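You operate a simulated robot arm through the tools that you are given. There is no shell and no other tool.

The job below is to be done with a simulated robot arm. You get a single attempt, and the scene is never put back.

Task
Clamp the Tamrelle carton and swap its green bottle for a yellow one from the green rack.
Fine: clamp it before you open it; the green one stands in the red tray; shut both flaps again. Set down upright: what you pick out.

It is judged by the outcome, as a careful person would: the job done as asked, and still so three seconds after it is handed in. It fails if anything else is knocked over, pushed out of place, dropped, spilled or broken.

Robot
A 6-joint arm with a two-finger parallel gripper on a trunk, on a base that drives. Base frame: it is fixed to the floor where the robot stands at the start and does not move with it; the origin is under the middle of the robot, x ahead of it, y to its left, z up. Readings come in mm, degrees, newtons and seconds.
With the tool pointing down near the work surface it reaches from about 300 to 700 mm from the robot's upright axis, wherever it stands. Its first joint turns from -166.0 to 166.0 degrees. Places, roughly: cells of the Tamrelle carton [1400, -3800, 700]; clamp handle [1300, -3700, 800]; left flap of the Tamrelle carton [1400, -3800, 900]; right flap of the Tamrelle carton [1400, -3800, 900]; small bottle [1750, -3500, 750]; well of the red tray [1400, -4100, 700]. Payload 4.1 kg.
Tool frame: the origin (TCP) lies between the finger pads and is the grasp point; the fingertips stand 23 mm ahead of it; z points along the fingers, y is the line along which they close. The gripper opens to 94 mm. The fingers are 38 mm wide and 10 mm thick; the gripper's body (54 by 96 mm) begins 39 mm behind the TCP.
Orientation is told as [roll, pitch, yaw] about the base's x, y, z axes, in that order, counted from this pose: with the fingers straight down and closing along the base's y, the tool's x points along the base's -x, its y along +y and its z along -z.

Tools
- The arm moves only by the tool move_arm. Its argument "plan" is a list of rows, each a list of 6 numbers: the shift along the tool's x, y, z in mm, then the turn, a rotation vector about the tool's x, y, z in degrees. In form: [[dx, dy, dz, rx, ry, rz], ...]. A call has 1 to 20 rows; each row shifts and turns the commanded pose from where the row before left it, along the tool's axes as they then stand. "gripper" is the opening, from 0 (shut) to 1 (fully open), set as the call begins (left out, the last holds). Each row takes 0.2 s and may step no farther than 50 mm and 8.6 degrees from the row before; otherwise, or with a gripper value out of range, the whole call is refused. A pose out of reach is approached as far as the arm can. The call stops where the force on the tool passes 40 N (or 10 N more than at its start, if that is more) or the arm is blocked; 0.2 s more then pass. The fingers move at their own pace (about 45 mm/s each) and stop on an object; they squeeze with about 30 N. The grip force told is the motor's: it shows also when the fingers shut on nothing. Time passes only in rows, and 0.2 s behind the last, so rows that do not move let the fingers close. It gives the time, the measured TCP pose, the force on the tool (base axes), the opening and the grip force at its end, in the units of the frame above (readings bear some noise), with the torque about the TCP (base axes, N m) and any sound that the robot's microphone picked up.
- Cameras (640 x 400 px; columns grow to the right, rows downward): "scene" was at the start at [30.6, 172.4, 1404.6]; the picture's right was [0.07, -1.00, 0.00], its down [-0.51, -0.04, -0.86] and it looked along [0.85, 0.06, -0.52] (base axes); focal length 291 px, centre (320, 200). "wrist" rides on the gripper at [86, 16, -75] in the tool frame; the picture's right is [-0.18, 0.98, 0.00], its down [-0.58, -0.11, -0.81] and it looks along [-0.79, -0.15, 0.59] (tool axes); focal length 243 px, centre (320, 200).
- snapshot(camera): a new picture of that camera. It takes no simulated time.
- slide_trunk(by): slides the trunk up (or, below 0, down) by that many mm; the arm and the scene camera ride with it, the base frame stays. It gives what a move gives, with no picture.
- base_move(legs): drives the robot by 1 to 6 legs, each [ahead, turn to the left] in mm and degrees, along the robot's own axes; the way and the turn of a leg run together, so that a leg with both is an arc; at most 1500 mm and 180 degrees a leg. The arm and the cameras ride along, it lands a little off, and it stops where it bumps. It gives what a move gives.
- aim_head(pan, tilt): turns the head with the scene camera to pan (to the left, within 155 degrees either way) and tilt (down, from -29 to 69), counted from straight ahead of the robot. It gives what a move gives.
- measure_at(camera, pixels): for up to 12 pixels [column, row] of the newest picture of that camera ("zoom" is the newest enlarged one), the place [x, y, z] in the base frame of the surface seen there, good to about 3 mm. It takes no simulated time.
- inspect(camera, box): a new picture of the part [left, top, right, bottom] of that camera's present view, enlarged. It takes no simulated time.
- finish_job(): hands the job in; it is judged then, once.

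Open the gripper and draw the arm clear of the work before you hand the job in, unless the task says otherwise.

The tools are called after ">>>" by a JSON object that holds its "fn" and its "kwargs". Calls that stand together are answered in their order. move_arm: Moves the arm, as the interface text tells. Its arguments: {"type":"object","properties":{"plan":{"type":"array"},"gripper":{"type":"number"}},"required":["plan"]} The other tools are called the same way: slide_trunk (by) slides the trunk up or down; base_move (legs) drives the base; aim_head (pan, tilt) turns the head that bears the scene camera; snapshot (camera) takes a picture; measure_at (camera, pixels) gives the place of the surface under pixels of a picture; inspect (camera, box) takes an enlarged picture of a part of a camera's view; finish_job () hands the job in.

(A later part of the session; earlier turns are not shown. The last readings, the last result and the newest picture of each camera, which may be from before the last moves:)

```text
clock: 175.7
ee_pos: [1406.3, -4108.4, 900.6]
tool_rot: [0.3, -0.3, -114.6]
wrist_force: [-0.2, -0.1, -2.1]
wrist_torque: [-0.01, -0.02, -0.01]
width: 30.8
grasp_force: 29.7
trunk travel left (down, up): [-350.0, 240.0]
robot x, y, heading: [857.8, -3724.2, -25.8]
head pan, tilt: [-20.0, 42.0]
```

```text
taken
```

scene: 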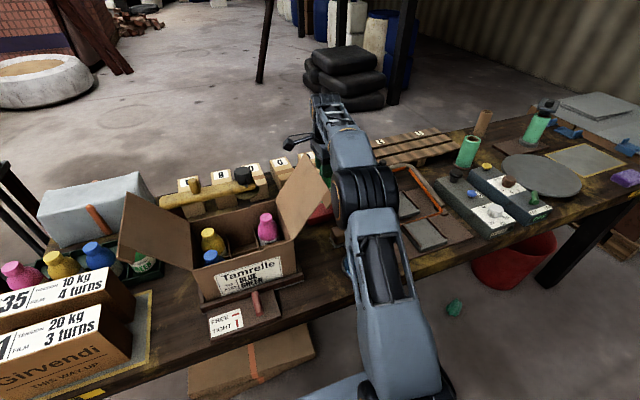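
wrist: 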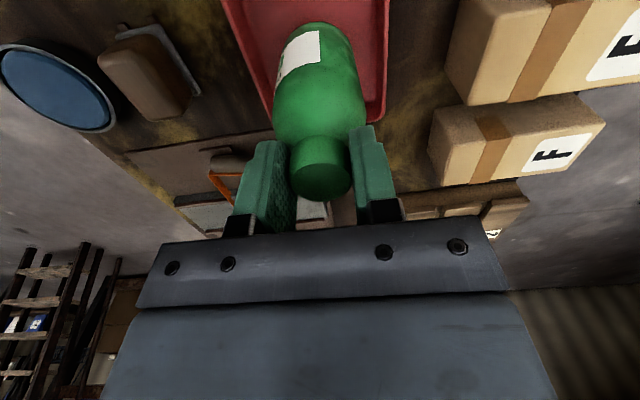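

The bottle is over the tray's middle. I lower it 38 mm, then in small steps until contact.

>>> {"fn": "move_arm", "kwargs": {"plan": [[0, 0, 15, 0, 0, 0], [0, 0, 13, 0, 0, 0], [0, 0, 10, 0, 0, 0], [0, 0, 4, 0, 0, 0], [0, 0, 0, 0, 0, 0]]}}

>>> {"fn": "move_arm", "kwargs": {"plan": [[0, 0, 2, 0, 0, 0], [0, 0, 1, 0, 0, 0], [0, 0, 0, 0, 0, 0]]}}

```text
clock: 176.9
ee_pos: [1406.4, -4109.9, 859.4]
tool_rot: [0.5, -0.4, -114.5]
wrist_force: [-0.8, -0.5, 9.0]
wrist_torque: [-0.02, -0.12, -0.01]
width: 31.0
grasp_force: 29.9
trunk travel left (down, up): [-350.0, 240.0]
robot x, y, heading: [855.3, -3716.4, -26.0]
head pan, tilt: [-20.0, 42.0]
```

```text
clock: 177.7
ee_pos: [1405.4, -4107.6, 857.8]
tool_rot: [0.7, -0.3, -114.5]
wrist_force: [0.3, -2.8, 30.4]
wrist_torque: [-0.08, -0.04, -0.03]
width: 31.5
grasp_force: 30.3
trunk travel left (down, up): [-350.0, 240.0]
robot x, y, heading: [858.4, -3720.3, -25.8]
head pan, tilt: [-20.0, 42.0]
```

The bottle has touched down (30 N up). I ease up 2.5 mm and open the fingers.

>>> {"fn": "move_arm", "kwargs": {"plan": [[0, 0, -1.5, 0, 0, 0], [0, 0, -0.8, 0, 0, 0], [0, 0, 0, 0, 0, 0]]}}

>>> {"fn": "move_arm", "kwargs": {"plan": [[0, 0, 0, 0, 0, 0], [0, 0, 0, 0, 0, 0], [0, 0, 0, 0, 0, 0]], "gripper": 0.5}}

>>> {"fn": "snapshot", "kwargs": {"camera": "wrist"}}

```text
clock: 178.5
ee_pos: [1405.5, -4108.0, 858.5]
tool_rot: [0.4, -0.3, -114.5]
wrist_force: [1.0, -5.9, 19.8]
wrist_torque: [-0.39, 0.06, 0.02]
width: 30.9
grasp_force: 29.6
trunk travel left (down, up): [-350.0, 240.0]
robot x, y, heading: [856.4, -3718.5, -25.8]
head pan, tilt: [-20.0, 42.0]
```

```text
clock: 179.3
ee_pos: [1407.1, -4109.7, 856.7]
tool_rot: [0.2, -0.3, -114.5]
wrist_force: [-0.3, 0.2, 0.2]
wrist_torque: [0.02, 0.0, 0.0]
width: 47.2
grasp_force: 0.1
trunk travel left (down, up): [-350.0, 240.0]
robot x, y, heading: [858.4, -3719.8, -25.5]
head pan, tilt: [-20.0, 42.0]
```

```text
taken
```

wrist: 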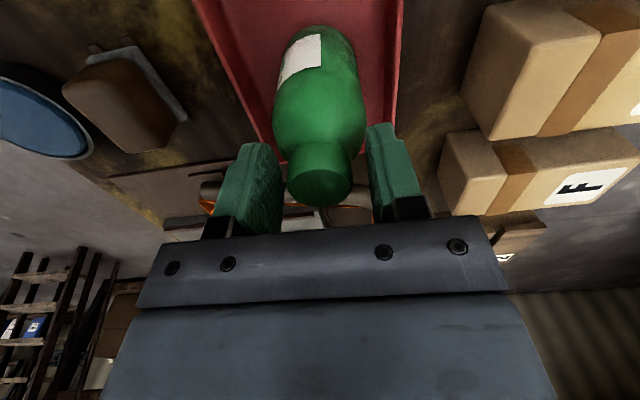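

The green bottle stands upright in the tray, fingers clear. I rise straight up and retrace the path back in front of the flap.

>>> {"fn": "move_arm", "kwargs": {"plan": [[0, 0, -15, 0, 0, 0], [0, 0, -20, 0, 0, 0], [0, 0, -30, 0, 0, 0], [0, 0, -30, 0, 0, 0], [0, 0, -35, 0, 0, 0], [0, -20, -15, 0, 0, 0], [0, -45, 0, 0, 0, 0], [0, -45, 0, 0, 0, 0], [0, -45, -10, 0, 0, 0], [0, -45, -10, 0, 0, 0], [0, -45, -10, 0, 0, 0], [0, -45, 0, 0, 0, 0], [0, 0, 0, 0, 0, 0]]}}

>>> {"fn": "snapshot", "kwargs": {"camera": "scene"}}

```text
clock: 182.1
ee_pos: [1138.7, -3986.3, 1031.7]
tool_rot: [0.3, -0.4, -114.4]
wrist_force: [-0.2, -0.1, 0.3]
wrist_torque: [0.0, -0.01, 0.03]
width: 47.0
grasp_force: 0.0
out of reach, approached as far as the arm can: row 5
trunk travel left (down, up): [-350.0, 240.0]
robot x, y, heading: [859.5, -3719.9, -25.8]
head pan, tilt: [-20.0, 42.0]
```

```text
taken
```

scene: 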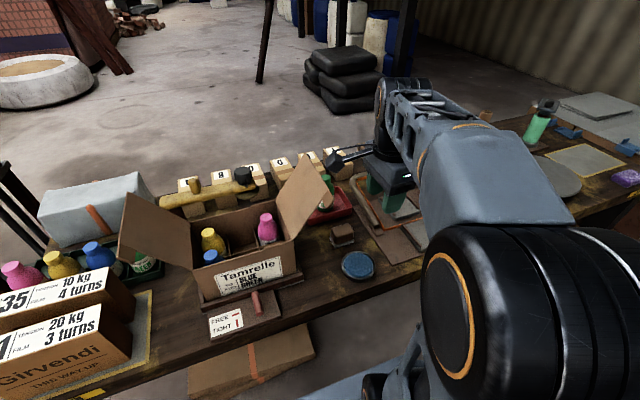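

The green bottle stands in the tray at (328,183). I raise and retract the arm slightly and drive 375 mm to the left, from where both the rack's yellow bottle and the free cell are in reach.

>>> {"fn": "move_arm", "kwargs": {"plan": [[0, -15, -20, 0, 0, 0], [0, -15, -20, 0, 0, 0]]}}

>>> {"fn": "base_move", "kwargs": {"legs": [[0, 90], [375, 0], [0, -90]]}}

>>> {"fn": "aim_head", "kwargs": {"pan": 0, "tilt": 45}}

>>> {"fn": "snapshot", "kwargs": {"camera": "scene"}}

```text
clock: 182.7
ee_pos: [1110.6, -3974.0, 1069.5]
tool_rot: [0.3, -0.3, -114.5]
wrist_force: [-0.3, 0.7, 0.3]
wrist_torque: [-0.01, 0.03, 0.01]
width: 47.4
grasp_force: 0.1
trunk travel left (down, up): [-350.0, 240.0]
robot x, y, heading: [858.6, -3718.5, -25.8]
head pan, tilt: [-20.0, 42.0]
```

```text
clock: 192.7
ee_pos: [1276.4, -3633.4, 1069.8]
tool_rot: [0.3, -0.2, -113.5]
wrist_force: [-0.1, -0.1, -0.3]
wrist_torque: [0.0, -0.01, 0.03]
width: 47.1
grasp_force: 0.1
trunk travel left (down, up): [-350.0, 240.0]
robot x, y, heading: [1020.0, -3381.7, -24.8]
head pan, tilt: [-20.0, 42.0]
```

```text
clock: 193.5
ee_pos: [1276.5, -3633.0, 1070.3]
tool_rot: [0.3, -0.3, -113.4]
wrist_force: [0.2, -0.7, 0.1]
wrist_torque: [0.0, 0.01, 0.02]
width: 47.1
grasp_force: 0.0
trunk travel left (down, up): [-350.0, 240.0]
robot x, y, heading: [1018.8, -3383.8, -24.7]
head pan, tilt: [0.0, 45.0]
```

```text
taken
```

scene: 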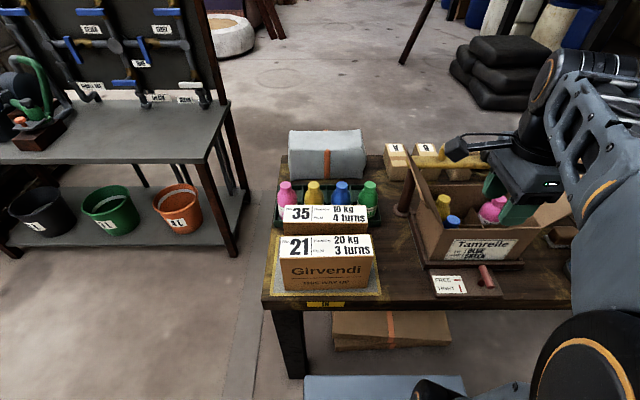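

The base is at 305 along, 343 off the edge. I zoom on the green rack and measure caps, box and package around the yellow bottle at (315,190).

>>> {"fn": "inspect", "kwargs": {"camera": "scene", "box": [260, 120, 404, 210]}}

>>> {"fn": "measure_at", "kwargs": {"camera": "zoom", "pixels": [[243, 280], [222, 278], [264, 278], [243, 268], [243, 292], [110, 280], [365, 280], [490, 280], [140, 375], [470, 372], [150, 210], [250, 260]]}}

```text
4.44 times, centred on (332, 165) of scene
```

zoom: 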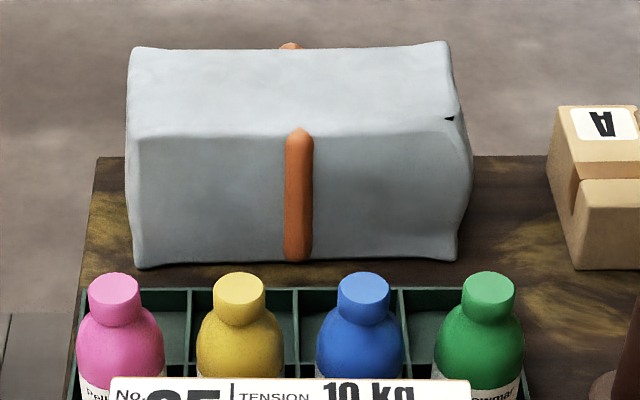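

```text
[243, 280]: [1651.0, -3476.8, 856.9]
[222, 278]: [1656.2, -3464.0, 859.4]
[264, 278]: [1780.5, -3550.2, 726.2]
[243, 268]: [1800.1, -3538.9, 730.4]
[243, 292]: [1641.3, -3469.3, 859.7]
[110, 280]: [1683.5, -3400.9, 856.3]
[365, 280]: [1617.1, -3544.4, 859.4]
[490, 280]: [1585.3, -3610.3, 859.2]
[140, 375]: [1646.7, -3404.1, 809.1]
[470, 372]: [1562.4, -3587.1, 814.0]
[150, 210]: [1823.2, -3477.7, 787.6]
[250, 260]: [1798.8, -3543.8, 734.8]
```

The yellow cap's ellipse is centred near zoom (239,288). I measure its rim points and box 35's back edge more exactly.

>>> {"fn": "measure_at", "kwargs": {"camera": "zoom", "pixels": [[239, 288], [219, 288], [259, 288], [239, 276], [239, 300], [240, 320], [110, 382], [470, 384], [240, 340], [300, 250], [362, 288], [110, 288]]}}

>>> {"fn": "inspect", "kwargs": {"camera": "scene", "box": [264, 175, 392, 255]}}

>>> {"fn": "measure_at", "kwargs": {"camera": "zoom", "pixels": [[100, 155], [300, 155], [510, 155], [105, 200], [515, 205], [30, 130], [200, 165], [400, 160]]}}

```text
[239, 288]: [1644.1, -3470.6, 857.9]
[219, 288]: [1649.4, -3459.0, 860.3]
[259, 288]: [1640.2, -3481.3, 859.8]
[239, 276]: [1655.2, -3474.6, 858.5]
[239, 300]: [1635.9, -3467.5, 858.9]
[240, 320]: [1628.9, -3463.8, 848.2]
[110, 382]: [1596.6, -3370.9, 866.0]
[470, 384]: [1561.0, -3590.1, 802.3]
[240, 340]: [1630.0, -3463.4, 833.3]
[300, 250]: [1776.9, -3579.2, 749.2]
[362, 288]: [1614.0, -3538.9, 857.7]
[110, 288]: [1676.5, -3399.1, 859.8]
```

```text
5.00 times, centred on (328, 215) of scene
```

zoom: 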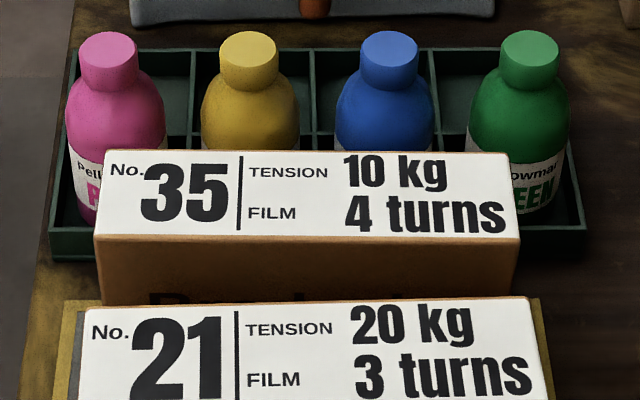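

```text
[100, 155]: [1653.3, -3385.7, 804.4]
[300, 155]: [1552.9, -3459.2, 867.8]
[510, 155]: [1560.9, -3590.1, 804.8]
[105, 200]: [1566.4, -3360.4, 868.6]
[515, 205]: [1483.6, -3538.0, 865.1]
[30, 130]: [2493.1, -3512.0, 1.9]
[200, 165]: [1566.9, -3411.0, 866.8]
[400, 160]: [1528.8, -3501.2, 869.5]
```

The yellow cap is centred at (1645,-3470.6), top z 860; box 35 ends well in front and the package is far behind. I move the gripper left in front of the boxes and then forward over the yellow bottle at z≈960.

>>> {"fn": "move_arm", "kwargs": {"plan": [[43, 0, 0, 0, 0, 1.1], [43, 0, 0, 0, 0, 0], [43, 0, 0, 0, 0, 0], [43, 0, 0, 0, 0, 0], [43, 0, 0, 0, 0, 0], [43, 0, 0, 0, 0, 0], [42, 0, 0, 0, 0, 0], [0, 44, 15, 0, 0, 0], [0, 44, 19, 0, 0, 0], [0, 45, 19, 0, 0, 0], [0, 45, 19, 0, 0, 0], [0, 45, 19, 0, 0, 0], [0, 45, 19, 0, 0, 0], [0, 0, 0, 0, 0, 0]], "gripper": 0.49}}

>>> {"fn": "snapshot", "kwargs": {"camera": "wrist"}}

>>> {"fn": "snapshot", "kwargs": {"camera": "scene"}}

```text
clock: 196.5
ee_pos: [1644.0, -3472.0, 957.8]
tool_rot: [0.3, -0.4, -114.6]
wrist_force: [-0.7, -0.3, -0.5]
wrist_torque: [-0.02, 0.02, 0.01]
width: 46.0
grasp_force: 0.0
trunk travel left (down, up): [-350.0, 240.0]
robot x, y, heading: [1019.5, -3381.0, -24.9]
head pan, tilt: [0.0, 45.0]
```

```text
taken
```

wrist: 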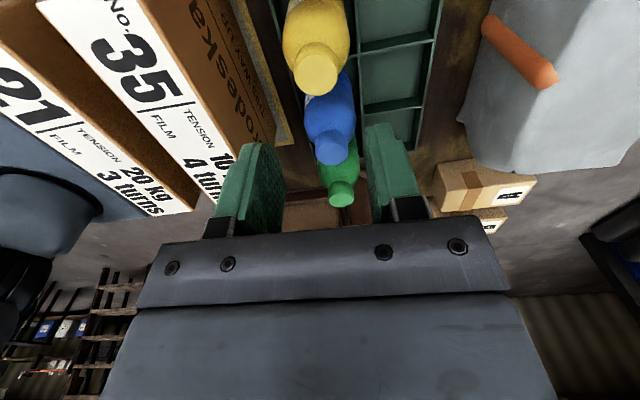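

```text
taken
```

scene: 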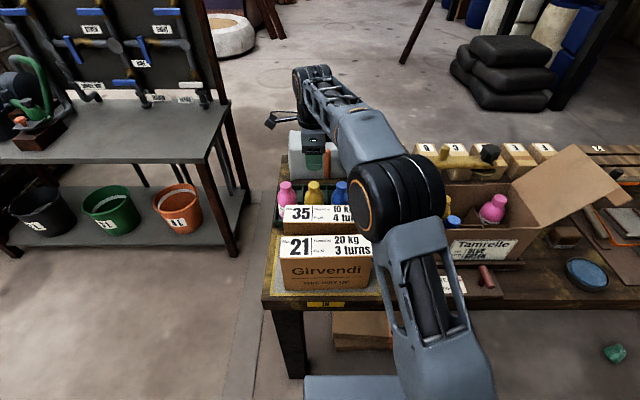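

The yellow cap shows at (317,72), close to the projected grasp axis (320,75). The pink bottle in the carton looks slanted at (493,208), so I zoom on it to check it before going on.

>>> {"fn": "inspect", "kwargs": {"camera": "scene", "box": [420, 150, 580, 250]}}

```text
4.00 times, centred on (500, 200) of scene
```

zoom: 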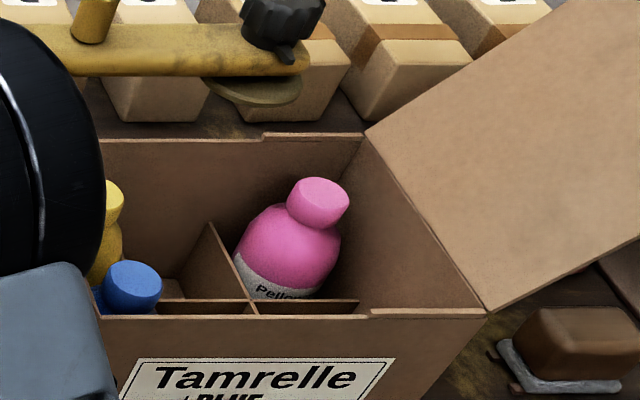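

Walls and bottle slant alike, so this is perspective; I confirm by measuring the pink cap again (earlier about (1394,-3878,863)).

>>> {"fn": "measure_at", "kwargs": {"camera": "zoom", "pixels": [[320, 203], [300, 205], [340, 200], [320, 190], [132, 285], [260, 300], [310, 302], [230, 300]]}}

```text
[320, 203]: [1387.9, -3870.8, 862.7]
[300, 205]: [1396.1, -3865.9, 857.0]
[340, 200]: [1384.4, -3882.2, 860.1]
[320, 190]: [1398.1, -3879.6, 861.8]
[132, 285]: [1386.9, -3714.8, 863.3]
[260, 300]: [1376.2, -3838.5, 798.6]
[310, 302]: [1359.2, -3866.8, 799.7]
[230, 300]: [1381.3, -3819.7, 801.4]
```

The pink cap is where it was. I now descend 60 mm toward the yellow cap and check the alignment.

>>> {"fn": "move_arm", "kwargs": {"plan": [[0, -0.5, 20, 0, 0, 0], [0, 0, 20, 0, 0, 0], [0, 0, 20, 0, 0, 0], [0, 0, 0, 0, 0, 0]]}}

>>> {"fn": "snapshot", "kwargs": {"camera": "wrist"}}

```text
clock: 197.5
ee_pos: [1644.9, -3471.5, 896.5]
tool_rot: [0.3, -0.3, -114.6]
wrist_force: [-0.4, -0.2, 1.0]
wrist_torque: [-0.01, 0.02, -0.03]
width: 45.9
grasp_force: 0.1
trunk travel left (down, up): [-350.0, 240.0]
robot x, y, heading: [1020.6, -3386.0, -24.7]
head pan, tilt: [0.0, 45.0]
```

```text
taken
```

wrist: 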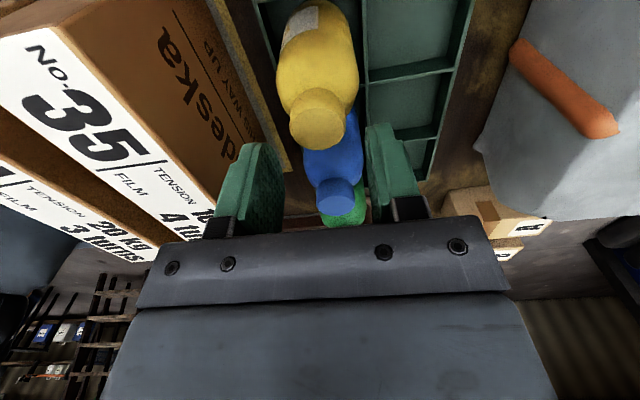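

The yellow cap is at (316,128), 2 mm off at most. I shift 1.5 mm and descend to grip height, then close.

>>> {"fn": "move_arm", "kwargs": {"plan": [[0, -1.5, 14, 0, 0, 0], [0, 0, 12, 0, 0, 0], [0, 0, 8, 0, 0, 0], [0, 0, 0, 0, 0, 0]]}}

>>> {"fn": "move_arm", "kwargs": {"plan": [[0, 0, 0, 0, 0, 0], [0, 0, 0, 0, 0, 0], [0, 0, 0, 0, 0, 0], [0, 0, 0, 0, 0, 0]], "gripper": 0}}

>>> {"fn": "snapshot", "kwargs": {"camera": "wrist"}}

```text
clock: 198.5
ee_pos: [1644.1, -3471.7, 865.6]
tool_rot: [0.3, -0.4, -114.6]
wrist_force: [-0.3, -0.4, 0.0]
wrist_torque: [0.0, 0.04, -0.03]
width: 46.0
grasp_force: 0.1
trunk travel left (down, up): [-350.0, 240.0]
robot x, y, heading: [1016.4, -3384.4, -24.6]
head pan, tilt: [0.0, 45.0]
```

```text
clock: 199.5
ee_pos: [1642.4, -3471.2, 865.8]
tool_rot: [0.3, -0.3, -114.6]
wrist_force: [0.6, -0.1, -0.3]
wrist_torque: [0.03, 0.01, 0.03]
width: 31.0
grasp_force: 29.7
trunk travel left (down, up): [-350.0, 240.0]
robot x, y, heading: [1018.5, -3383.5, -24.6]
head pan, tilt: [0.0, 45.0]
```

```text
taken
```

wrist: 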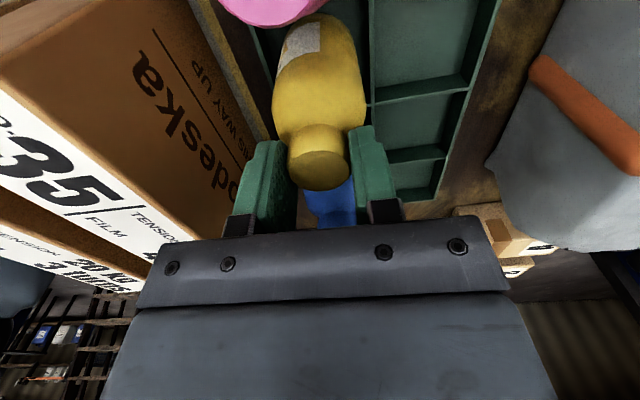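

The yellow bottle is held by its cap (31 mm). I lift it straight up to z≈1012, then draw back over the boxes to depth ~20.

>>> {"fn": "move_arm", "kwargs": {"plan": [[0, 0, -10, 0, 0, 0], [0, 0, -15, 0, 0, 0], [0, 0, -20, 0, 0, 0], [0, 0, -25, 0, 0, 0], [0, 0, -25, 0, 0, 0], [0, 0, -25, 0, 0, 0], [0, 0, -26, 0, 0, 0], [0, 0, 0, 0, 0, 0]]}}

>>> {"fn": "snapshot", "kwargs": {"camera": "wrist"}}

>>> {"fn": "inspect", "kwargs": {"camera": "scene", "box": [240, 80, 432, 200]}}

```text
clock: 201.3
ee_pos: [1640.2, -3471.6, 1011.2]
tool_rot: [0.3, -0.3, -114.7]
wrist_force: [0.1, -0.4, -1.7]
wrist_torque: [0.0, -0.03, 0.02]
width: 31.1
grasp_force: 30.5
trunk travel left (down, up): [-350.0, 240.0]
robot x, y, heading: [1018.6, -3387.4, -24.6]
head pan, tilt: [0.0, 45.0]
```

```text
taken
```

wrist: 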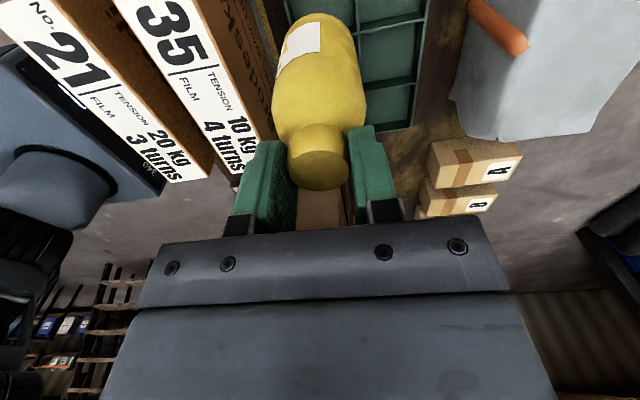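

```text
3.33 times, centred on (336, 140) of scene
```

zoom: 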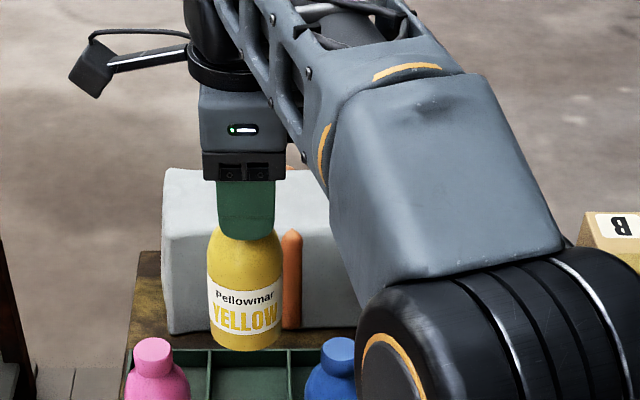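

The bottle reads "Pellowmar YELLOW" and hangs upright with its bottom at about z 886. I draw back over the boxes to depth ~20, rising to z 1036, then move right in front of the left flap.

>>> {"fn": "move_arm", "kwargs": {"plan": [[0, -40, -5, 0, 0, 0], [0, -40, -5, 0, 0, 0], [0, -40, -5, 0, 0, 0], [0, -40, -5, 0, 0, 0], [0, -40, -5, 0, 0, 0], [0, -40, 0, 0, 0, 0], [0, 0, 0, 0, 0, 0]]}}

>>> {"fn": "move_arm", "kwargs": {"plan": [[-40, 0, 0, 0, 0, 0], [-43, 0, 0, 0, 0, 0], [-43, 0, 0, 0, 0, 0], [-43, 0, 0, 0, 0, 0], [-43, 0, 0, 0, 0, 0], [-43, 0, 0, 0, 0, 0], [-43, 0, 0, 0, 0, 0], [-43, 0, 0, 0, 0, 0], [-43, 0, 0, 0, 0, 0], [-43, 0, 0, 0, 0, 0], [-40, 0, 0, 0, 0, 0], [0, 0, 0, 0, 0, 0]]}}

>>> {"fn": "snapshot", "kwargs": {"camera": "scene"}}

>>> {"fn": "snapshot", "kwargs": {"camera": "wrist"}}

```text
clock: 202.9
ee_pos: [1426.1, -3370.5, 1035.2]
tool_rot: [0.2, -0.3, -114.6]
wrist_force: [-0.3, 0.4, -2.2]
wrist_torque: [0.04, 0.02, 0.0]
width: 30.7
grasp_force: 29.8
trunk travel left (down, up): [-350.0, 240.0]
robot x, y, heading: [1017.4, -3385.4, -24.5]
head pan, tilt: [0.0, 45.0]
```

```text
clock: 205.5
ee_pos: [1227.9, -3795.4, 1038.4]
tool_rot: [0.2, -0.3, -114.5]
wrist_force: [-0.5, 0.2, -2.5]
wrist_torque: [-0.06, -0.02, 0.01]
width: 31.1
grasp_force: 30.2
trunk travel left (down, up): [-350.0, 240.0]
robot x, y, heading: [1016.2, -3382.2, -24.6]
head pan, tilt: [0.0, 45.0]
```

```text
taken
```

scene: 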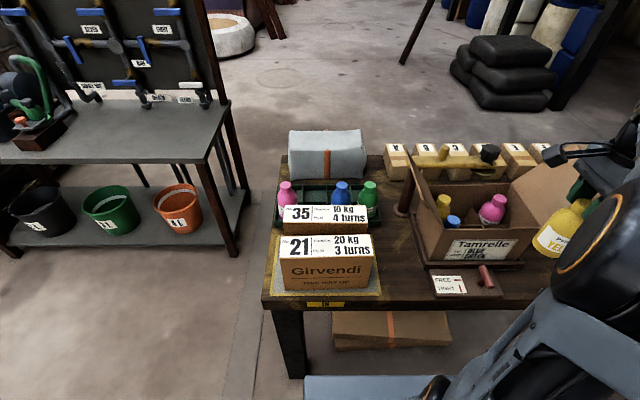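

```text
taken
```

wrist: 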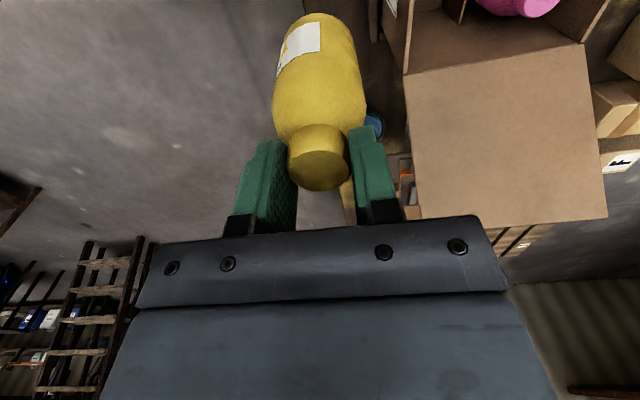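

The yellow bottle is in front of the carton at 594 along. I move it forward over the free cell, at the very spot the green one came from, and look.

>>> {"fn": "move_arm", "kwargs": {"plan": [[-1.8, 38.8, 0, 0, 0, 0], [-1.8, 38.8, 0, 0, 0, 0], [-1.7, 38.8, 0, 0, 0, 0], [0, 0, 0, 0, 0, 0]]}}

>>> {"fn": "aim_head", "kwargs": {"pan": -30, "tilt": 45}}

>>> {"fn": "snapshot", "kwargs": {"camera": "scene"}}

>>> {"fn": "snapshot", "kwargs": {"camera": "wrist"}}

```text
clock: 206.5
ee_pos: [1333.8, -3850.5, 1036.6]
tool_rot: [0.2, -0.3, -114.6]
wrist_force: [0.7, -0.2, -3.6]
wrist_torque: [0.02, 0.02, 0.03]
width: 31.1
grasp_force: 30.1
trunk travel left (down, up): [-350.0, 240.0]
robot x, y, heading: [1018.7, -3381.3, -24.8]
head pan, tilt: [0.0, 45.0]
```

```text
clock: 207.5
ee_pos: [1332.4, -3851.5, 1037.6]
tool_rot: [0.4, -0.2, -114.6]
wrist_force: [-0.4, 0.6, -2.5]
wrist_torque: [0.01, 0.0, 0.02]
width: 30.8
grasp_force: 29.7
trunk travel left (down, up): [-350.0, 240.0]
robot x, y, heading: [1020.2, -3386.9, -24.6]
head pan, tilt: [-30.0, 45.0]
```

```text
taken
```

scene: 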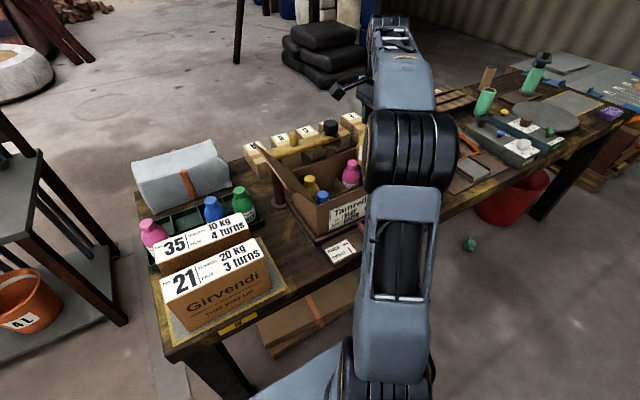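

```text
taken
```

wrist: 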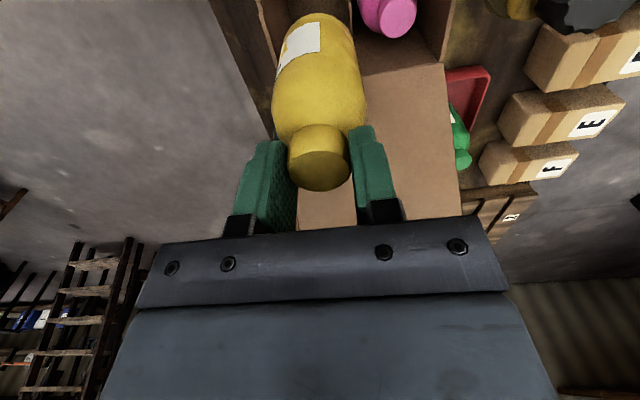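

I'm within 3 mm of the green bottle's old spot; I correct by 2 mm and lower the bottle into the cell to z≈890.

>>> {"fn": "move_arm", "kwargs": {"plan": [[1.7, -2, 10, 0, 0, 0], [0, 0, 20, 0, 0, 0], [0, 0, 20, 0, 0, 0], [0, 0, 20, 0, 0, 0], [0, 0, 20, 0, 0, 0], [0, 0, 20, 0, 0, 0], [0, 0, 20, 0, 0, 0], [0, 0, 17, 0, 0, 0], [0, 0, 0, 0, 0, 0]]}}

>>> {"fn": "snapshot", "kwargs": {"camera": "wrist"}}

```text
clock: 209.5
ee_pos: [1334.6, -3846.6, 891.4]
tool_rot: [0.4, -0.3, -114.6]
wrist_force: [-0.6, -0.1, -2.4]
wrist_torque: [-0.09, 0.05, 0.03]
width: 31.0
grasp_force: 30.2
trunk travel left (down, up): [-350.0, 240.0]
robot x, y, heading: [1021.7, -3383.4, -24.6]
head pan, tilt: [-30.0, 45.0]
```

```text
taken
```

wrist: 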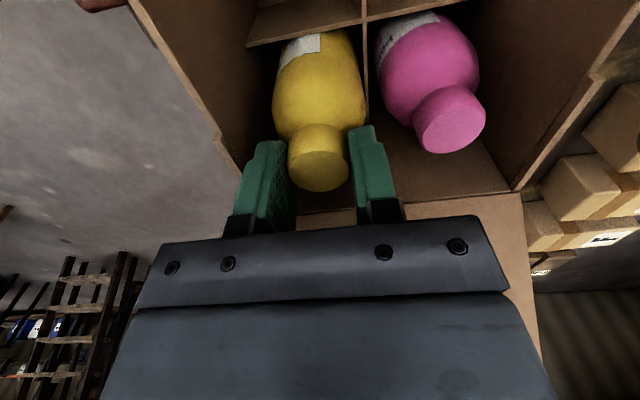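

No lateral force; the bottle is inside the cell beside the divider. I shift 1.5 mm toward the front and lower gently until it touches the floor.

>>> {"fn": "move_arm", "kwargs": {"plan": [[-1, -1.5, 6, 0, 0, 0], [0, 0, 6, 0, 0, 0], [0, 0, 5, 0, 0, 0], [0, 0, 0, 0, 0, 0]]}}

>>> {"fn": "move_arm", "kwargs": {"plan": [[0, 0, 2.5, 0, 0, 0], [0, 0, 0, 0, 0, 0]]}}

```text
clock: 210.5
ee_pos: [1332.3, -3849.2, 875.3]
tool_rot: [0.3, -0.3, -114.5]
wrist_force: [0.8, 0.1, -2.2]
wrist_torque: [0.03, 0.0, -0.02]
width: 31.2
grasp_force: 30.2
trunk travel left (down, up): [-350.0, 240.0]
robot x, y, heading: [1020.1, -3381.9, -24.7]
head pan, tilt: [-30.0, 45.0]
```

```text
clock: 211.1
ee_pos: [1331.2, -3848.4, 871.4]
tool_rot: [0.3, -0.3, -114.6]
wrist_force: [-1.0, 0.3, -3.2]
wrist_torque: [-0.02, 0.0, -0.04]
width: 31.2
grasp_force: 30.1
trunk travel left (down, up): [-350.0, 240.0]
robot x, y, heading: [1018.8, -3383.0, -24.8]
head pan, tilt: [-30.0, 45.0]
```

No contact yet at z 871. I continue down in 1.5 mm steps.

>>> {"fn": "move_arm", "kwargs": {"plan": [[0, 0, 1.5, 0, 0, 0], [0, 0, 0, 0, 0, 0]]}}

>>> {"fn": "move_arm", "kwargs": {"plan": [[0, 0, 1.5, 0, 0, 0], [0, 0, 0, 0, 0, 0]]}}

```text
clock: 211.7
ee_pos: [1331.1, -3848.3, 870.8]
tool_rot: [0.3, -0.3, -114.6]
wrist_force: [0.3, -0.5, -3.0]
wrist_torque: [0.01, -0.04, 0.0]
width: 30.9
grasp_force: 30.0
trunk travel left (down, up): [-350.0, 240.0]
robot x, y, heading: [1016.7, -3385.8, -24.9]
head pan, tilt: [-30.0, 45.0]
```

```text
clock: 212.3
ee_pos: [1330.7, -3849.4, 870.0]
tool_rot: [0.3, -0.3, -114.5]
wrist_force: [0.3, 1.0, -2.7]
wrist_torque: [0.01, 0.01, 0.01]
width: 31.1
grasp_force: 29.8
trunk travel left (down, up): [-350.0, 240.0]
robot x, y, heading: [1014.8, -3381.7, -24.6]
head pan, tilt: [-30.0, 45.0]
```

Still hanging free at z 870. I go on in small steps.

>>> {"fn": "move_arm", "kwargs": {"plan": [[0, 0, 1.5, 0, 0, 0], [0, 0, 0, 0, 0, 0]]}}

>>> {"fn": "move_arm", "kwargs": {"plan": [[0, 0, 1.5, 0, 0, 0], [0, 0, 0, 0, 0, 0]]}}

>>> {"fn": "move_arm", "kwargs": {"plan": [[0, 0, 1.5, 0, 0, 0], [0, 0, 0, 0, 0, 0]]}}

```text
clock: 212.9
ee_pos: [1330.2, -3848.9, 869.1]
tool_rot: [0.4, -0.5, -114.6]
wrist_force: [0.3, 0.6, 7.0]
wrist_torque: [0.14, -0.09, 0.01]
width: 30.8
grasp_force: 29.8
trunk travel left (down, up): [-350.0, 240.0]
robot x, y, heading: [1021.3, -3382.7, -24.7]
head pan, tilt: [-30.0, 45.0]
```

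```text
clock: 213.5
ee_pos: [1330.6, -3849.5, 868.2]
tool_rot: [0.6, -0.6, -114.7]
wrist_force: [0.8, 1.0, 25.4]
wrist_torque: [0.35, -0.2, -0.01]
width: 30.8
grasp_force: 29.6
trunk travel left (down, up): [-350.0, 240.0]
robot x, y, heading: [1021.8, -3384.8, -24.6]
head pan, tilt: [-30.0, 45.0]
```

```text
clock: 214.1
ee_pos: [1330.0, -3849.0, 865.3]
tool_rot: [0.7, -0.5, -114.5]
wrist_force: [1.6, -2.8, 29.3]
wrist_torque: [-0.08, -0.05, -0.01]
width: 31.0
grasp_force: 29.8
trunk travel left (down, up): [-350.0, 240.0]
robot x, y, heading: [1018.1, -3382.6, -24.5]
head pan, tilt: [-30.0, 45.0]
```

The bottle stands on the cell floor (29 N up). I ease up 2 mm and open the fingers.

>>> {"fn": "move_arm", "kwargs": {"plan": [[0, 0, -1.5, 0, 0, 0], [0, 0, -0.8, 0, 0, 0], [0, 0, 0, 0, 0, 0]]}}

>>> {"fn": "move_arm", "kwargs": {"plan": [[0, 0, 0, 0, 0, 0], [0, 0, 0, 0, 0, 0], [0, 0, 0, 0, 0, 0]], "gripper": 0.48}}

>>> {"fn": "snapshot", "kwargs": {"camera": "wrist"}}

```text
clock: 214.9
ee_pos: [1330.5, -3849.5, 865.6]
tool_rot: [0.3, -0.3, -114.6]
wrist_force: [0.8, -4.7, 16.6]
wrist_torque: [-0.56, 0.08, 0.07]
width: 30.8
grasp_force: 29.9
trunk travel left (down, up): [-350.0, 240.0]
robot x, y, heading: [1019.4, -3381.5, -25.0]
head pan, tilt: [-30.0, 45.0]
```

```text
clock: 215.7
ee_pos: [1331.4, -3848.6, 866.7]
tool_rot: [0.3, -0.3, -114.6]
wrist_force: [0.7, 0.9, -0.6]
wrist_torque: [-0.01, 0.0, 0.02]
width: 45.0
grasp_force: 0.1
trunk travel left (down, up): [-350.0, 240.0]
robot x, y, heading: [1018.6, -3380.9, -24.7]
head pan, tilt: [-30.0, 45.0]
```

```text
taken
```

wrist: 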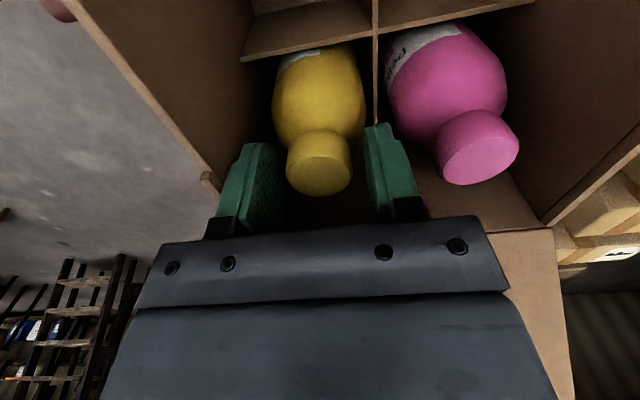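

The yellow bottle stands upright in the cell. I lift the gripper straight up clear of it.

>>> {"fn": "move_arm", "kwargs": {"plan": [[0, 0, -12, 0, 0, 0], [0, 0, -15, 0, 0, 0], [0, 0, -25, 0, 0, 0], [0, 0, -30, 0, 0, 0], [0, 0, -35, 0, 0, 0], [0, 0, -35, 0, 0, 0], [0, 0, -20, 0, 0, 0], [0, 0, 0, 0, 0, 0]]}}

>>> {"fn": "snapshot", "kwargs": {"camera": "wrist"}}

>>> {"fn": "inspect", "kwargs": {"camera": "scene", "box": [240, 110, 400, 230]}}

```text
clock: 217.5
ee_pos: [1332.4, -3845.7, 1037.6]
tool_rot: [0.3, -0.2, -114.7]
wrist_force: [-0.2, -0.2, 0.6]
wrist_torque: [-0.02, 0.01, -0.02]
width: 44.9
grasp_force: 0.0
trunk travel left (down, up): [-350.0, 240.0]
robot x, y, heading: [1018.6, -3381.5, -24.6]
head pan, tilt: [-30.0, 45.0]
```

```text
taken
```

wrist: 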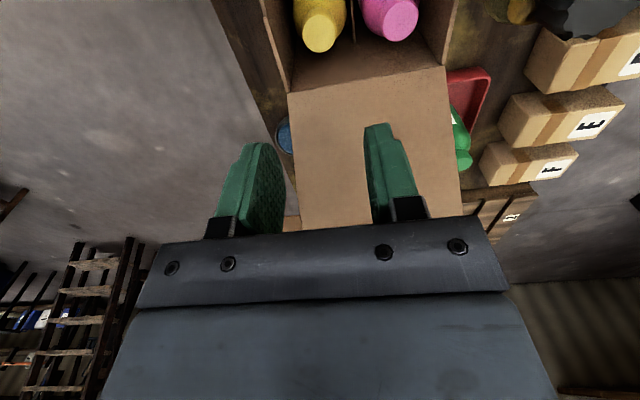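

```text
3.33 times, centred on (320, 170) of scene
```

zoom: 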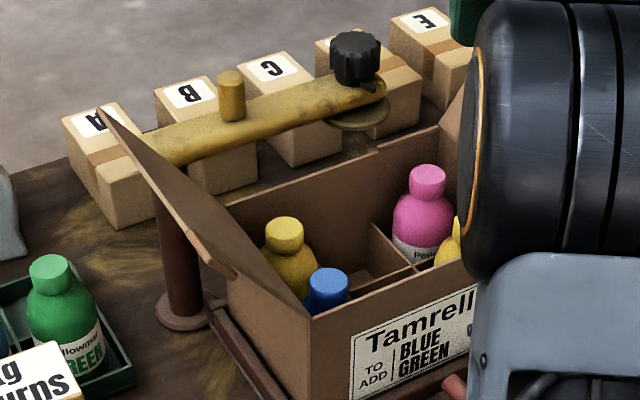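

The yellow bottle is in place and the contents stand upright. To close the flaps I will pinch each one's free edge from above and swing it over, left first; I bring the arm back to the front, turn it to the nominal yaw and shift the base to about 500 along.

>>> {"fn": "move_arm", "kwargs": {"plan": [[0, -43, 0, 0, 0, 0], [0, -43, 0, 0, 0, 0], [0, -43, 0, 0, 0, 0], [0, 0, 0, 0, 0, -8.19], [0, 0, 0, 0, 0, -8.19], [0, 0, 0, 0, 0, -8.19], [0, 0, 0, 0, 0, -8.19], [0, 0, 0, 0, 0, -8.19], [0, 0, 0, 0, 0, -8.19], [0, 0, 0, 0, 0, -8.19], [0, 0, 0, 0, 0, -8.19], [0, 0, 0, 0, 0, -8.19], [0, 0, 0, 0, 0, -8.19], [0, 0, 0, 0, 0, -8.2], [0, 40, 0, 0, 0, 0], [0, 40, 0, 0, 0, 0], [0, 40, 0, 0, 0, 0], [0, 40, 0, 0, 0, 0], [0, 0, 0, 0, 0, 0]], "gripper": 0.3}}

>>> {"fn": "base_move", "kwargs": {"legs": [[0, -90], [200, 0], [0, 90]]}}

>>> {"fn": "aim_head", "kwargs": {"pan": 0, "tilt": 45}}

>>> {"fn": "snapshot", "kwargs": {"camera": "scene"}}

```text
clock: 221.5
ee_pos: [1280.1, -3645.7, 1035.1]
tool_rot: [-0.3, -0.2, -24.5]
wrist_force: [0.9, -0.5, 0.3]
wrist_torque: [0.01, 0.0, 0.01]
width: 28.2
grasp_force: 0.2
trunk travel left (down, up): [-350.0, 240.0]
robot x, y, heading: [1023.1, -3380.7, -24.9]
head pan, tilt: [-30.0, 45.0]
```

```text
clock: 230.8
ee_pos: [1199.5, -3829.3, 1036.9]
tool_rot: [-0.3, -0.3, -23.5]
wrist_force: [0.2, -0.1, -1.3]
wrist_torque: [-0.01, 0.02, 0.0]
width: 28.1
grasp_force: 0.1
trunk travel left (down, up): [-350.0, 240.0]
robot x, y, heading: [932.0, -3570.4, -23.5]
head pan, tilt: [-30.0, 45.0]
```

```text
clock: 231.7
ee_pos: [1199.3, -3829.9, 1036.1]
tool_rot: [-0.3, -0.3, -23.4]
wrist_force: [-0.6, 0.0, -0.3]
wrist_torque: [0.0, 0.02, 0.02]
width: 28.0
grasp_force: 0.0
trunk travel left (down, up): [-350.0, 240.0]
robot x, y, heading: [933.7, -3572.2, -23.7]
head pan, tilt: [0.0, 45.0]
```

```text
taken
```

scene: 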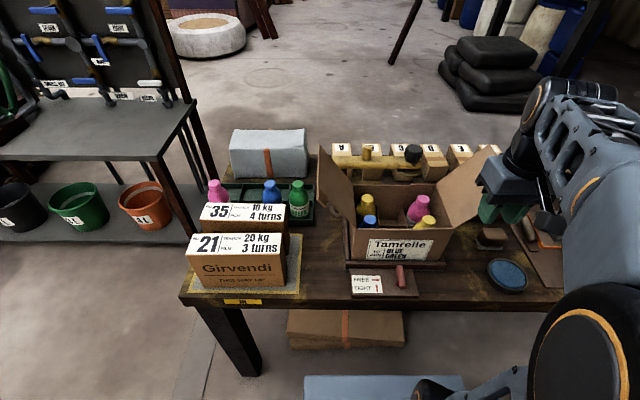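

The base is at 512 along. Now the left flap stands at (335,185) in view; I zoom in and measure its edge and tab.

>>> {"fn": "inspect", "kwargs": {"camera": "scene", "box": [300, 130, 460, 230]}}

```text
4.00 times, centred on (380, 180) of scene
```

zoom: 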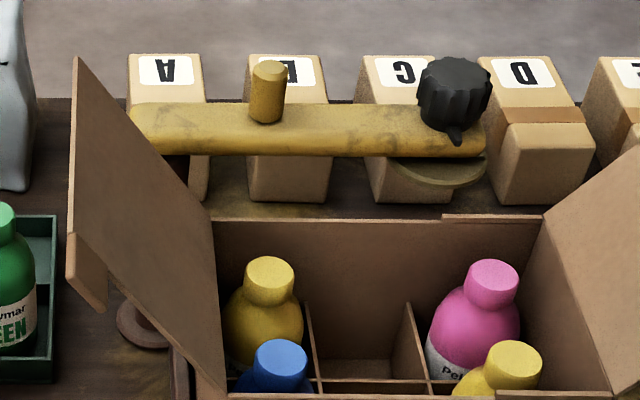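

>>> {"fn": "measure_at", "kwargs": {"camera": "zoom", "pixels": [[80, 65], [74, 225], [80, 245], [95, 290], [100, 250], [72, 275], [78, 150], [210, 220], [225, 390], [150, 250], [512, 350], [88, 270]]}}

```text
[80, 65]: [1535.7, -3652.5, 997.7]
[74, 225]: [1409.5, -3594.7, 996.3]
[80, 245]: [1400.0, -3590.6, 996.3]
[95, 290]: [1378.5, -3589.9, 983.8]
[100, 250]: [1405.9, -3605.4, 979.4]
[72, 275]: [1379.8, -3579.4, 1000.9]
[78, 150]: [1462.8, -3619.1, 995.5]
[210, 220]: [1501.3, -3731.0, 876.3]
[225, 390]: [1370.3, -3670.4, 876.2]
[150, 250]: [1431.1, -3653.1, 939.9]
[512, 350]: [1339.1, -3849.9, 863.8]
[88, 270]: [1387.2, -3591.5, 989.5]
```

The left flap's free edge lies at (335.5 along, z 998), depth 99–239, hinge at (421, 878): it is 125° open. I move the gripper left in front of it and tilt it 35.5° so that it points along the flap toward the hinge.

>>> {"fn": "move_arm", "kwargs": {"plan": [[0, 0, 0, 0, 0, 1.1], [0, 41, -2, 0, 0, 0], [0, 41, -2, 0, 0, 0], [0, 41, -2, 0, 0, 0], [0, 41, -2, 0, 0, 0], [0, 41, -2, 0, 0, 0], [0, 41, -2, 0, 0, 0], [0, 41, -2, 0, 0, 0], [0, 43, 0, 0, 0, 0], [0, 0, 0, 7.1, 0, 0], [0, 0, 0, 7.1, 0, 0], [0, 0, 0, 7.1, 0, 0], [0, 0, 0, 7.1, 0, 0], [0, 0, 0, 7.1, 0, 0], [0, 0, 0, 0, 0, 0]], "gripper": 0.32}}

>>> {"fn": "snapshot", "kwargs": {"camera": "scene"}}

>>> {"fn": "snapshot", "kwargs": {"camera": "wrist"}}

```text
clock: 234.9
ee_pos: [1336.4, -3528.2, 1047.0]
tool_rot: [-35.8, -0.3, -24.4]
wrist_force: [-0.7, -0.4, -0.5]
wrist_torque: [-0.05, 0.05, 0.02]
width: 30.4
grasp_force: 0.0
trunk travel left (down, up): [-350.0, 240.0]
robot x, y, heading: [932.7, -3567.4, -23.8]
head pan, tilt: [0.0, 45.0]
```

```text
taken
```

scene: 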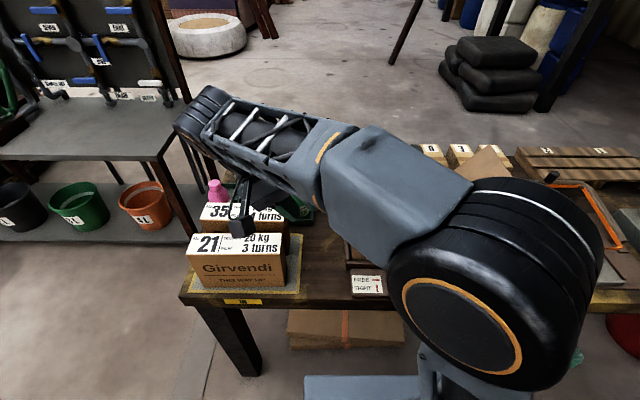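

```text
taken
```

wrist: 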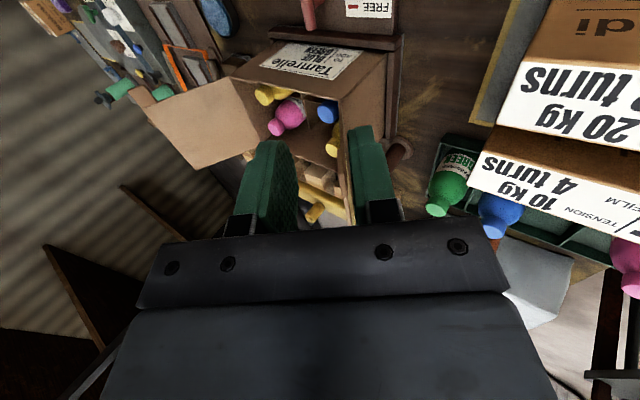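

The flap plane is edge-on in the wrist picture at column ~345, about 4 mm toward tool +y. I shift 4 mm, move forward to depth ~125, and look again.

>>> {"fn": "move_arm", "kwargs": {"plan": [[-30, 4, 0, 0, 0, 0], [-30, 0, 0, 0, 0, 0], [-30, 0, 0, 0, 0, 0], [-30, 0, 0, 0, 0, 0], [0, 0, 0, 0, 0, 0]]}}

>>> {"fn": "snapshot", "kwargs": {"camera": "wrist"}}

```text
clock: 236.1
ee_pos: [1446.0, -3577.7, 1046.6]
tool_rot: [-35.8, -0.3, -24.5]
wrist_force: [0.7, -1.2, 0.8]
wrist_torque: [0.02, 0.01, -0.02]
width: 30.1
grasp_force: 0.2
trunk travel left (down, up): [-350.0, 240.0]
robot x, y, heading: [934.8, -3570.9, -23.8]
head pan, tilt: [0.0, 45.0]
```

```text
taken
```

wrist: 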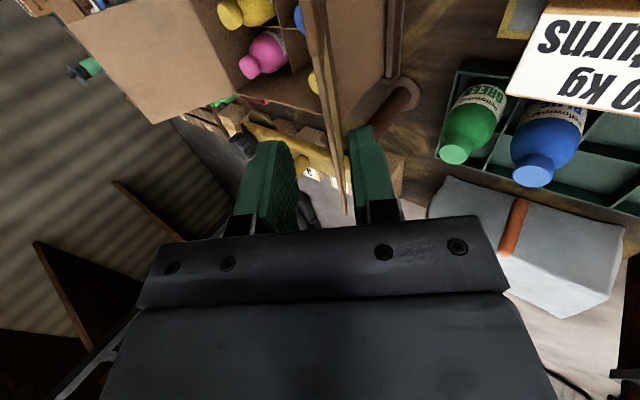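

The flap's free edge passes at about column 328 at the grasp row, some 4–5 mm toward tool +y. I shift 4 mm and move 35 mm in along the tool axis, then check.

>>> {"fn": "move_arm", "kwargs": {"plan": [[0, 4, 0, 0, 0, 0], [0, 0, 12, 0, 0, 0], [0, 0, 12, 0, 0, 0], [0, 0, 0, 0, 0, 0]]}}

>>> {"fn": "snapshot", "kwargs": {"camera": "wrist"}}

```text
clock: 237.1
ee_pos: [1443.1, -3585.3, 1024.9]
tool_rot: [-35.8, -0.3, -24.5]
wrist_force: [0.2, -0.3, 0.3]
wrist_torque: [0.01, 0.01, -0.03]
width: 29.9
grasp_force: 0.1
trunk travel left (down, up): [-350.0, 240.0]
robot x, y, heading: [931.8, -3571.3, -23.6]
head pan, tilt: [0.0, 45.0]
```

```text
taken
```

wrist: 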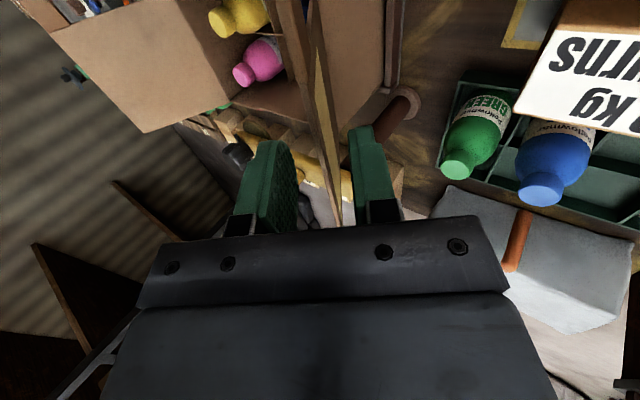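

The flap lies between the fingers (column ~325). I go 32 mm further so the tips straddle its edge, then close.

>>> {"fn": "move_arm", "kwargs": {"plan": [[0, 0, 11, 0, 0, 0], [0, 0, 11, 0, 0, 0], [0, 0, 10, 0, 0, 0], [0, 0, 0, 0, 0, 0]]}}

>>> {"fn": "move_arm", "kwargs": {"plan": [[0, 0, 0, 0, 0, 0], [0, 0, 0, 0, 0, 0], [0, 0, 0, 0, 0, 0], [0, 0, 0, 0, 0, 0]], "gripper": 0}}

>>> {"fn": "snapshot", "kwargs": {"camera": "wrist"}}

```text
clock: 238.1
ee_pos: [1435.0, -3603.2, 998.2]
tool_rot: [-35.8, -0.3, -24.4]
wrist_force: [-0.7, -0.2, -0.2]
wrist_torque: [0.02, 0.02, 0.01]
width: 30.3
grasp_force: 0.1
trunk travel left (down, up): [-350.0, 240.0]
robot x, y, heading: [934.1, -3571.5, -23.6]
head pan, tilt: [0.0, 45.0]
```

```text
clock: 239.1
ee_pos: [1436.1, -3602.7, 998.5]
tool_rot: [-36.0, -0.4, -24.6]
wrist_force: [-1.4, -1.6, 3.5]
wrist_torque: [0.25, 0.13, 0.02]
width: 3.7
grasp_force: 30.0
trunk travel left (down, up): [-350.0, 240.0]
robot x, y, heading: [932.2, -3574.0, -23.6]
head pan, tilt: [0.0, 45.0]
```

```text
taken
```

wrist: 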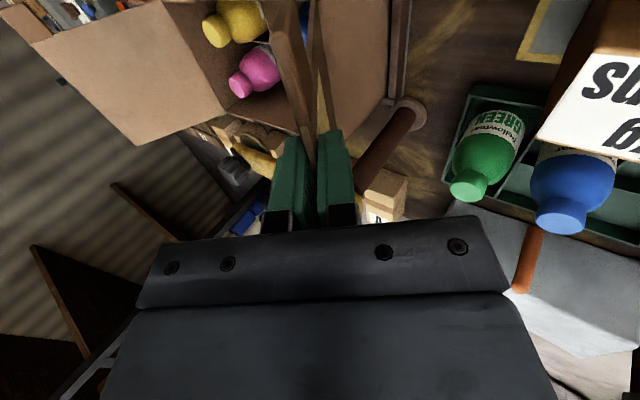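

The flap edge is pinched (3.7 mm). I swing the flap up along its arc about the left hinge (radius ~148 mm), first 21°.

>>> {"fn": "move_arm", "kwargs": {"plan": [[0, -18, 1.1, -7, 0, 0], [0, -18, 1.1, -7, 0, 0], [0, -18, 1.1, -7, 0, 0], [0, 0, 0, 0, 0, 0]]}}

>>> {"fn": "snapshot", "kwargs": {"camera": "scene"}}

```text
clock: 240.1
ee_pos: [1413.7, -3646.9, 1022.9]
tool_rot: [-14.6, -0.5, -24.6]
wrist_force: [6.0, 2.4, 14.3]
wrist_torque: [-0.22, -0.6, 0.18]
width: 3.6
grasp_force: 29.1
trunk travel left (down, up): [-350.0, 240.0]
robot x, y, heading: [932.2, -3569.1, -23.7]
head pan, tilt: [0.0, 45.0]
```

```text
taken
```

scene: 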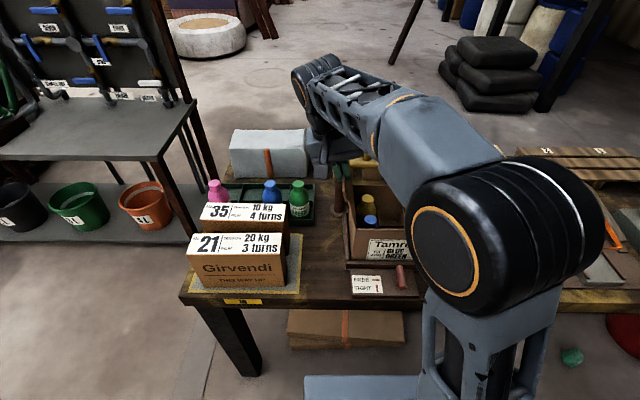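

The flap follows, with a 14 N upward push, so I make the arc slightly wider and continue 28°.

>>> {"fn": "move_arm", "kwargs": {"plan": [[0, -18, -1, -7, 0, 0], [0, -18.1, 0.9, -7, 0, 0], [0, -18.1, 0.9, -7, 0, 0], [0, 0, 0, 0, 0, 0]]}}

>>> {"fn": "snapshot", "kwargs": {"camera": "scene"}}

```text
clock: 241.1
ee_pos: [1392.2, -3696.5, 1026.9]
tool_rot: [6.3, -0.2, -24.5]
wrist_force: [-1.6, 1.9, -4.2]
wrist_torque: [0.28, 0.51, -0.44]
width: 3.6
grasp_force: 30.0
trunk travel left (down, up): [-350.0, 240.0]
robot x, y, heading: [936.3, -3572.9, -23.9]
head pan, tilt: [0.0, 45.0]
```

```text
taken
```

scene: 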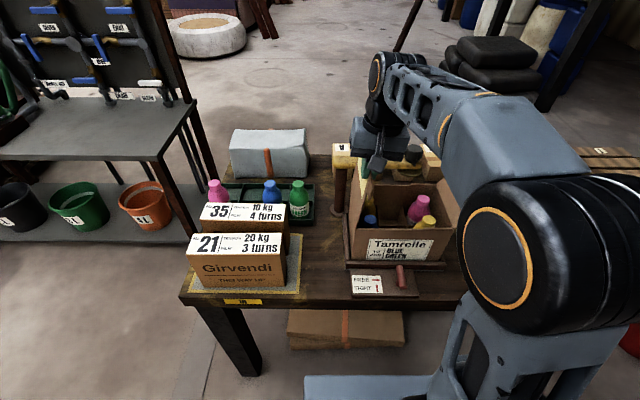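

The flap is just past vertical. I continue 28° more toward closing.

>>> {"fn": "move_arm", "kwargs": {"plan": [[0, -18.1, 1, -7, 0, 0], [0, -18.1, 1, -7, 0, 0], [0, -18.1, 1, -7, 0, 0], [0, -18.1, 1, -7, 0, 0], [0, 0, 0, 0, 0, 0]]}}

>>> {"fn": "snapshot", "kwargs": {"camera": "scene"}}

```text
clock: 242.3
ee_pos: [1365.2, -3757.4, 1002.6]
tool_rot: [34.2, -0.4, -24.5]
wrist_force: [0.1, 2.2, -3.0]
wrist_torque: [-0.1, 0.5, -0.14]
width: 3.6
grasp_force: 29.8
trunk travel left (down, up): [-350.0, 240.0]
robot x, y, heading: [933.3, -3569.4, -23.6]
head pan, tilt: [0.0, 45.0]
```

```text
taken
```

scene: 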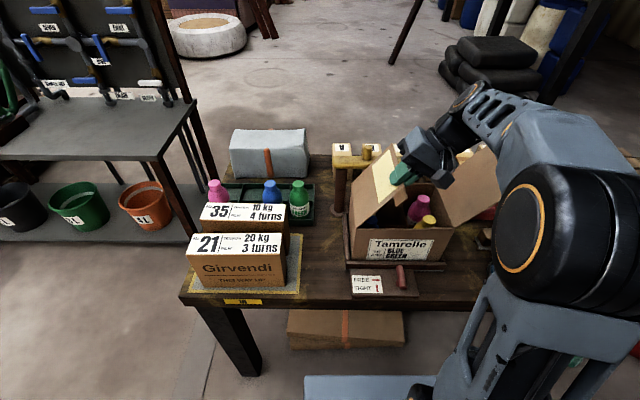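

The flap is at about 56°. I lower it two more steps to about 42°, still clear of the right flap.

>>> {"fn": "move_arm", "kwargs": {"plan": [[0, -18.1, 1, -7, 0, 0], [0, -18.1, 1, -7, 0, 0], [0, 0, 0, 0, 0, 0]]}}

>>> {"fn": "inspect", "kwargs": {"camera": "scene", "box": [330, 90, 530, 240]}}

```text
clock: 243.1
ee_pos: [1354.4, -3782.7, 979.7]
tool_rot: [48.4, -0.4, -24.6]
wrist_force: [1.8, -3.5, 0.7]
wrist_torque: [-0.33, 0.36, -0.04]
width: 3.7
grasp_force: 30.5
trunk travel left (down, up): [-350.0, 240.0]
robot x, y, heading: [932.8, -3570.9, -23.7]
head pan, tilt: [0.0, 45.0]
```

```text
2.67 times, centred on (430, 165) of scene
```

zoom: 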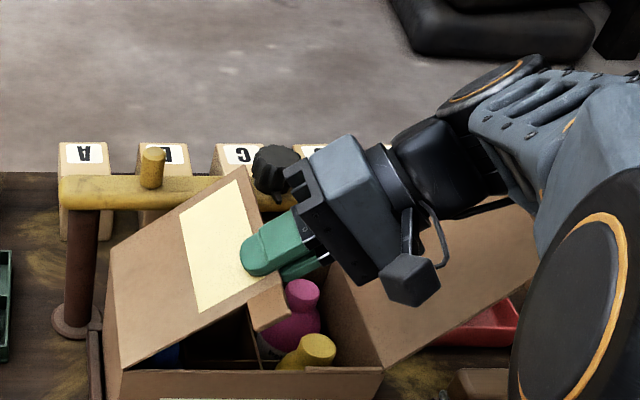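

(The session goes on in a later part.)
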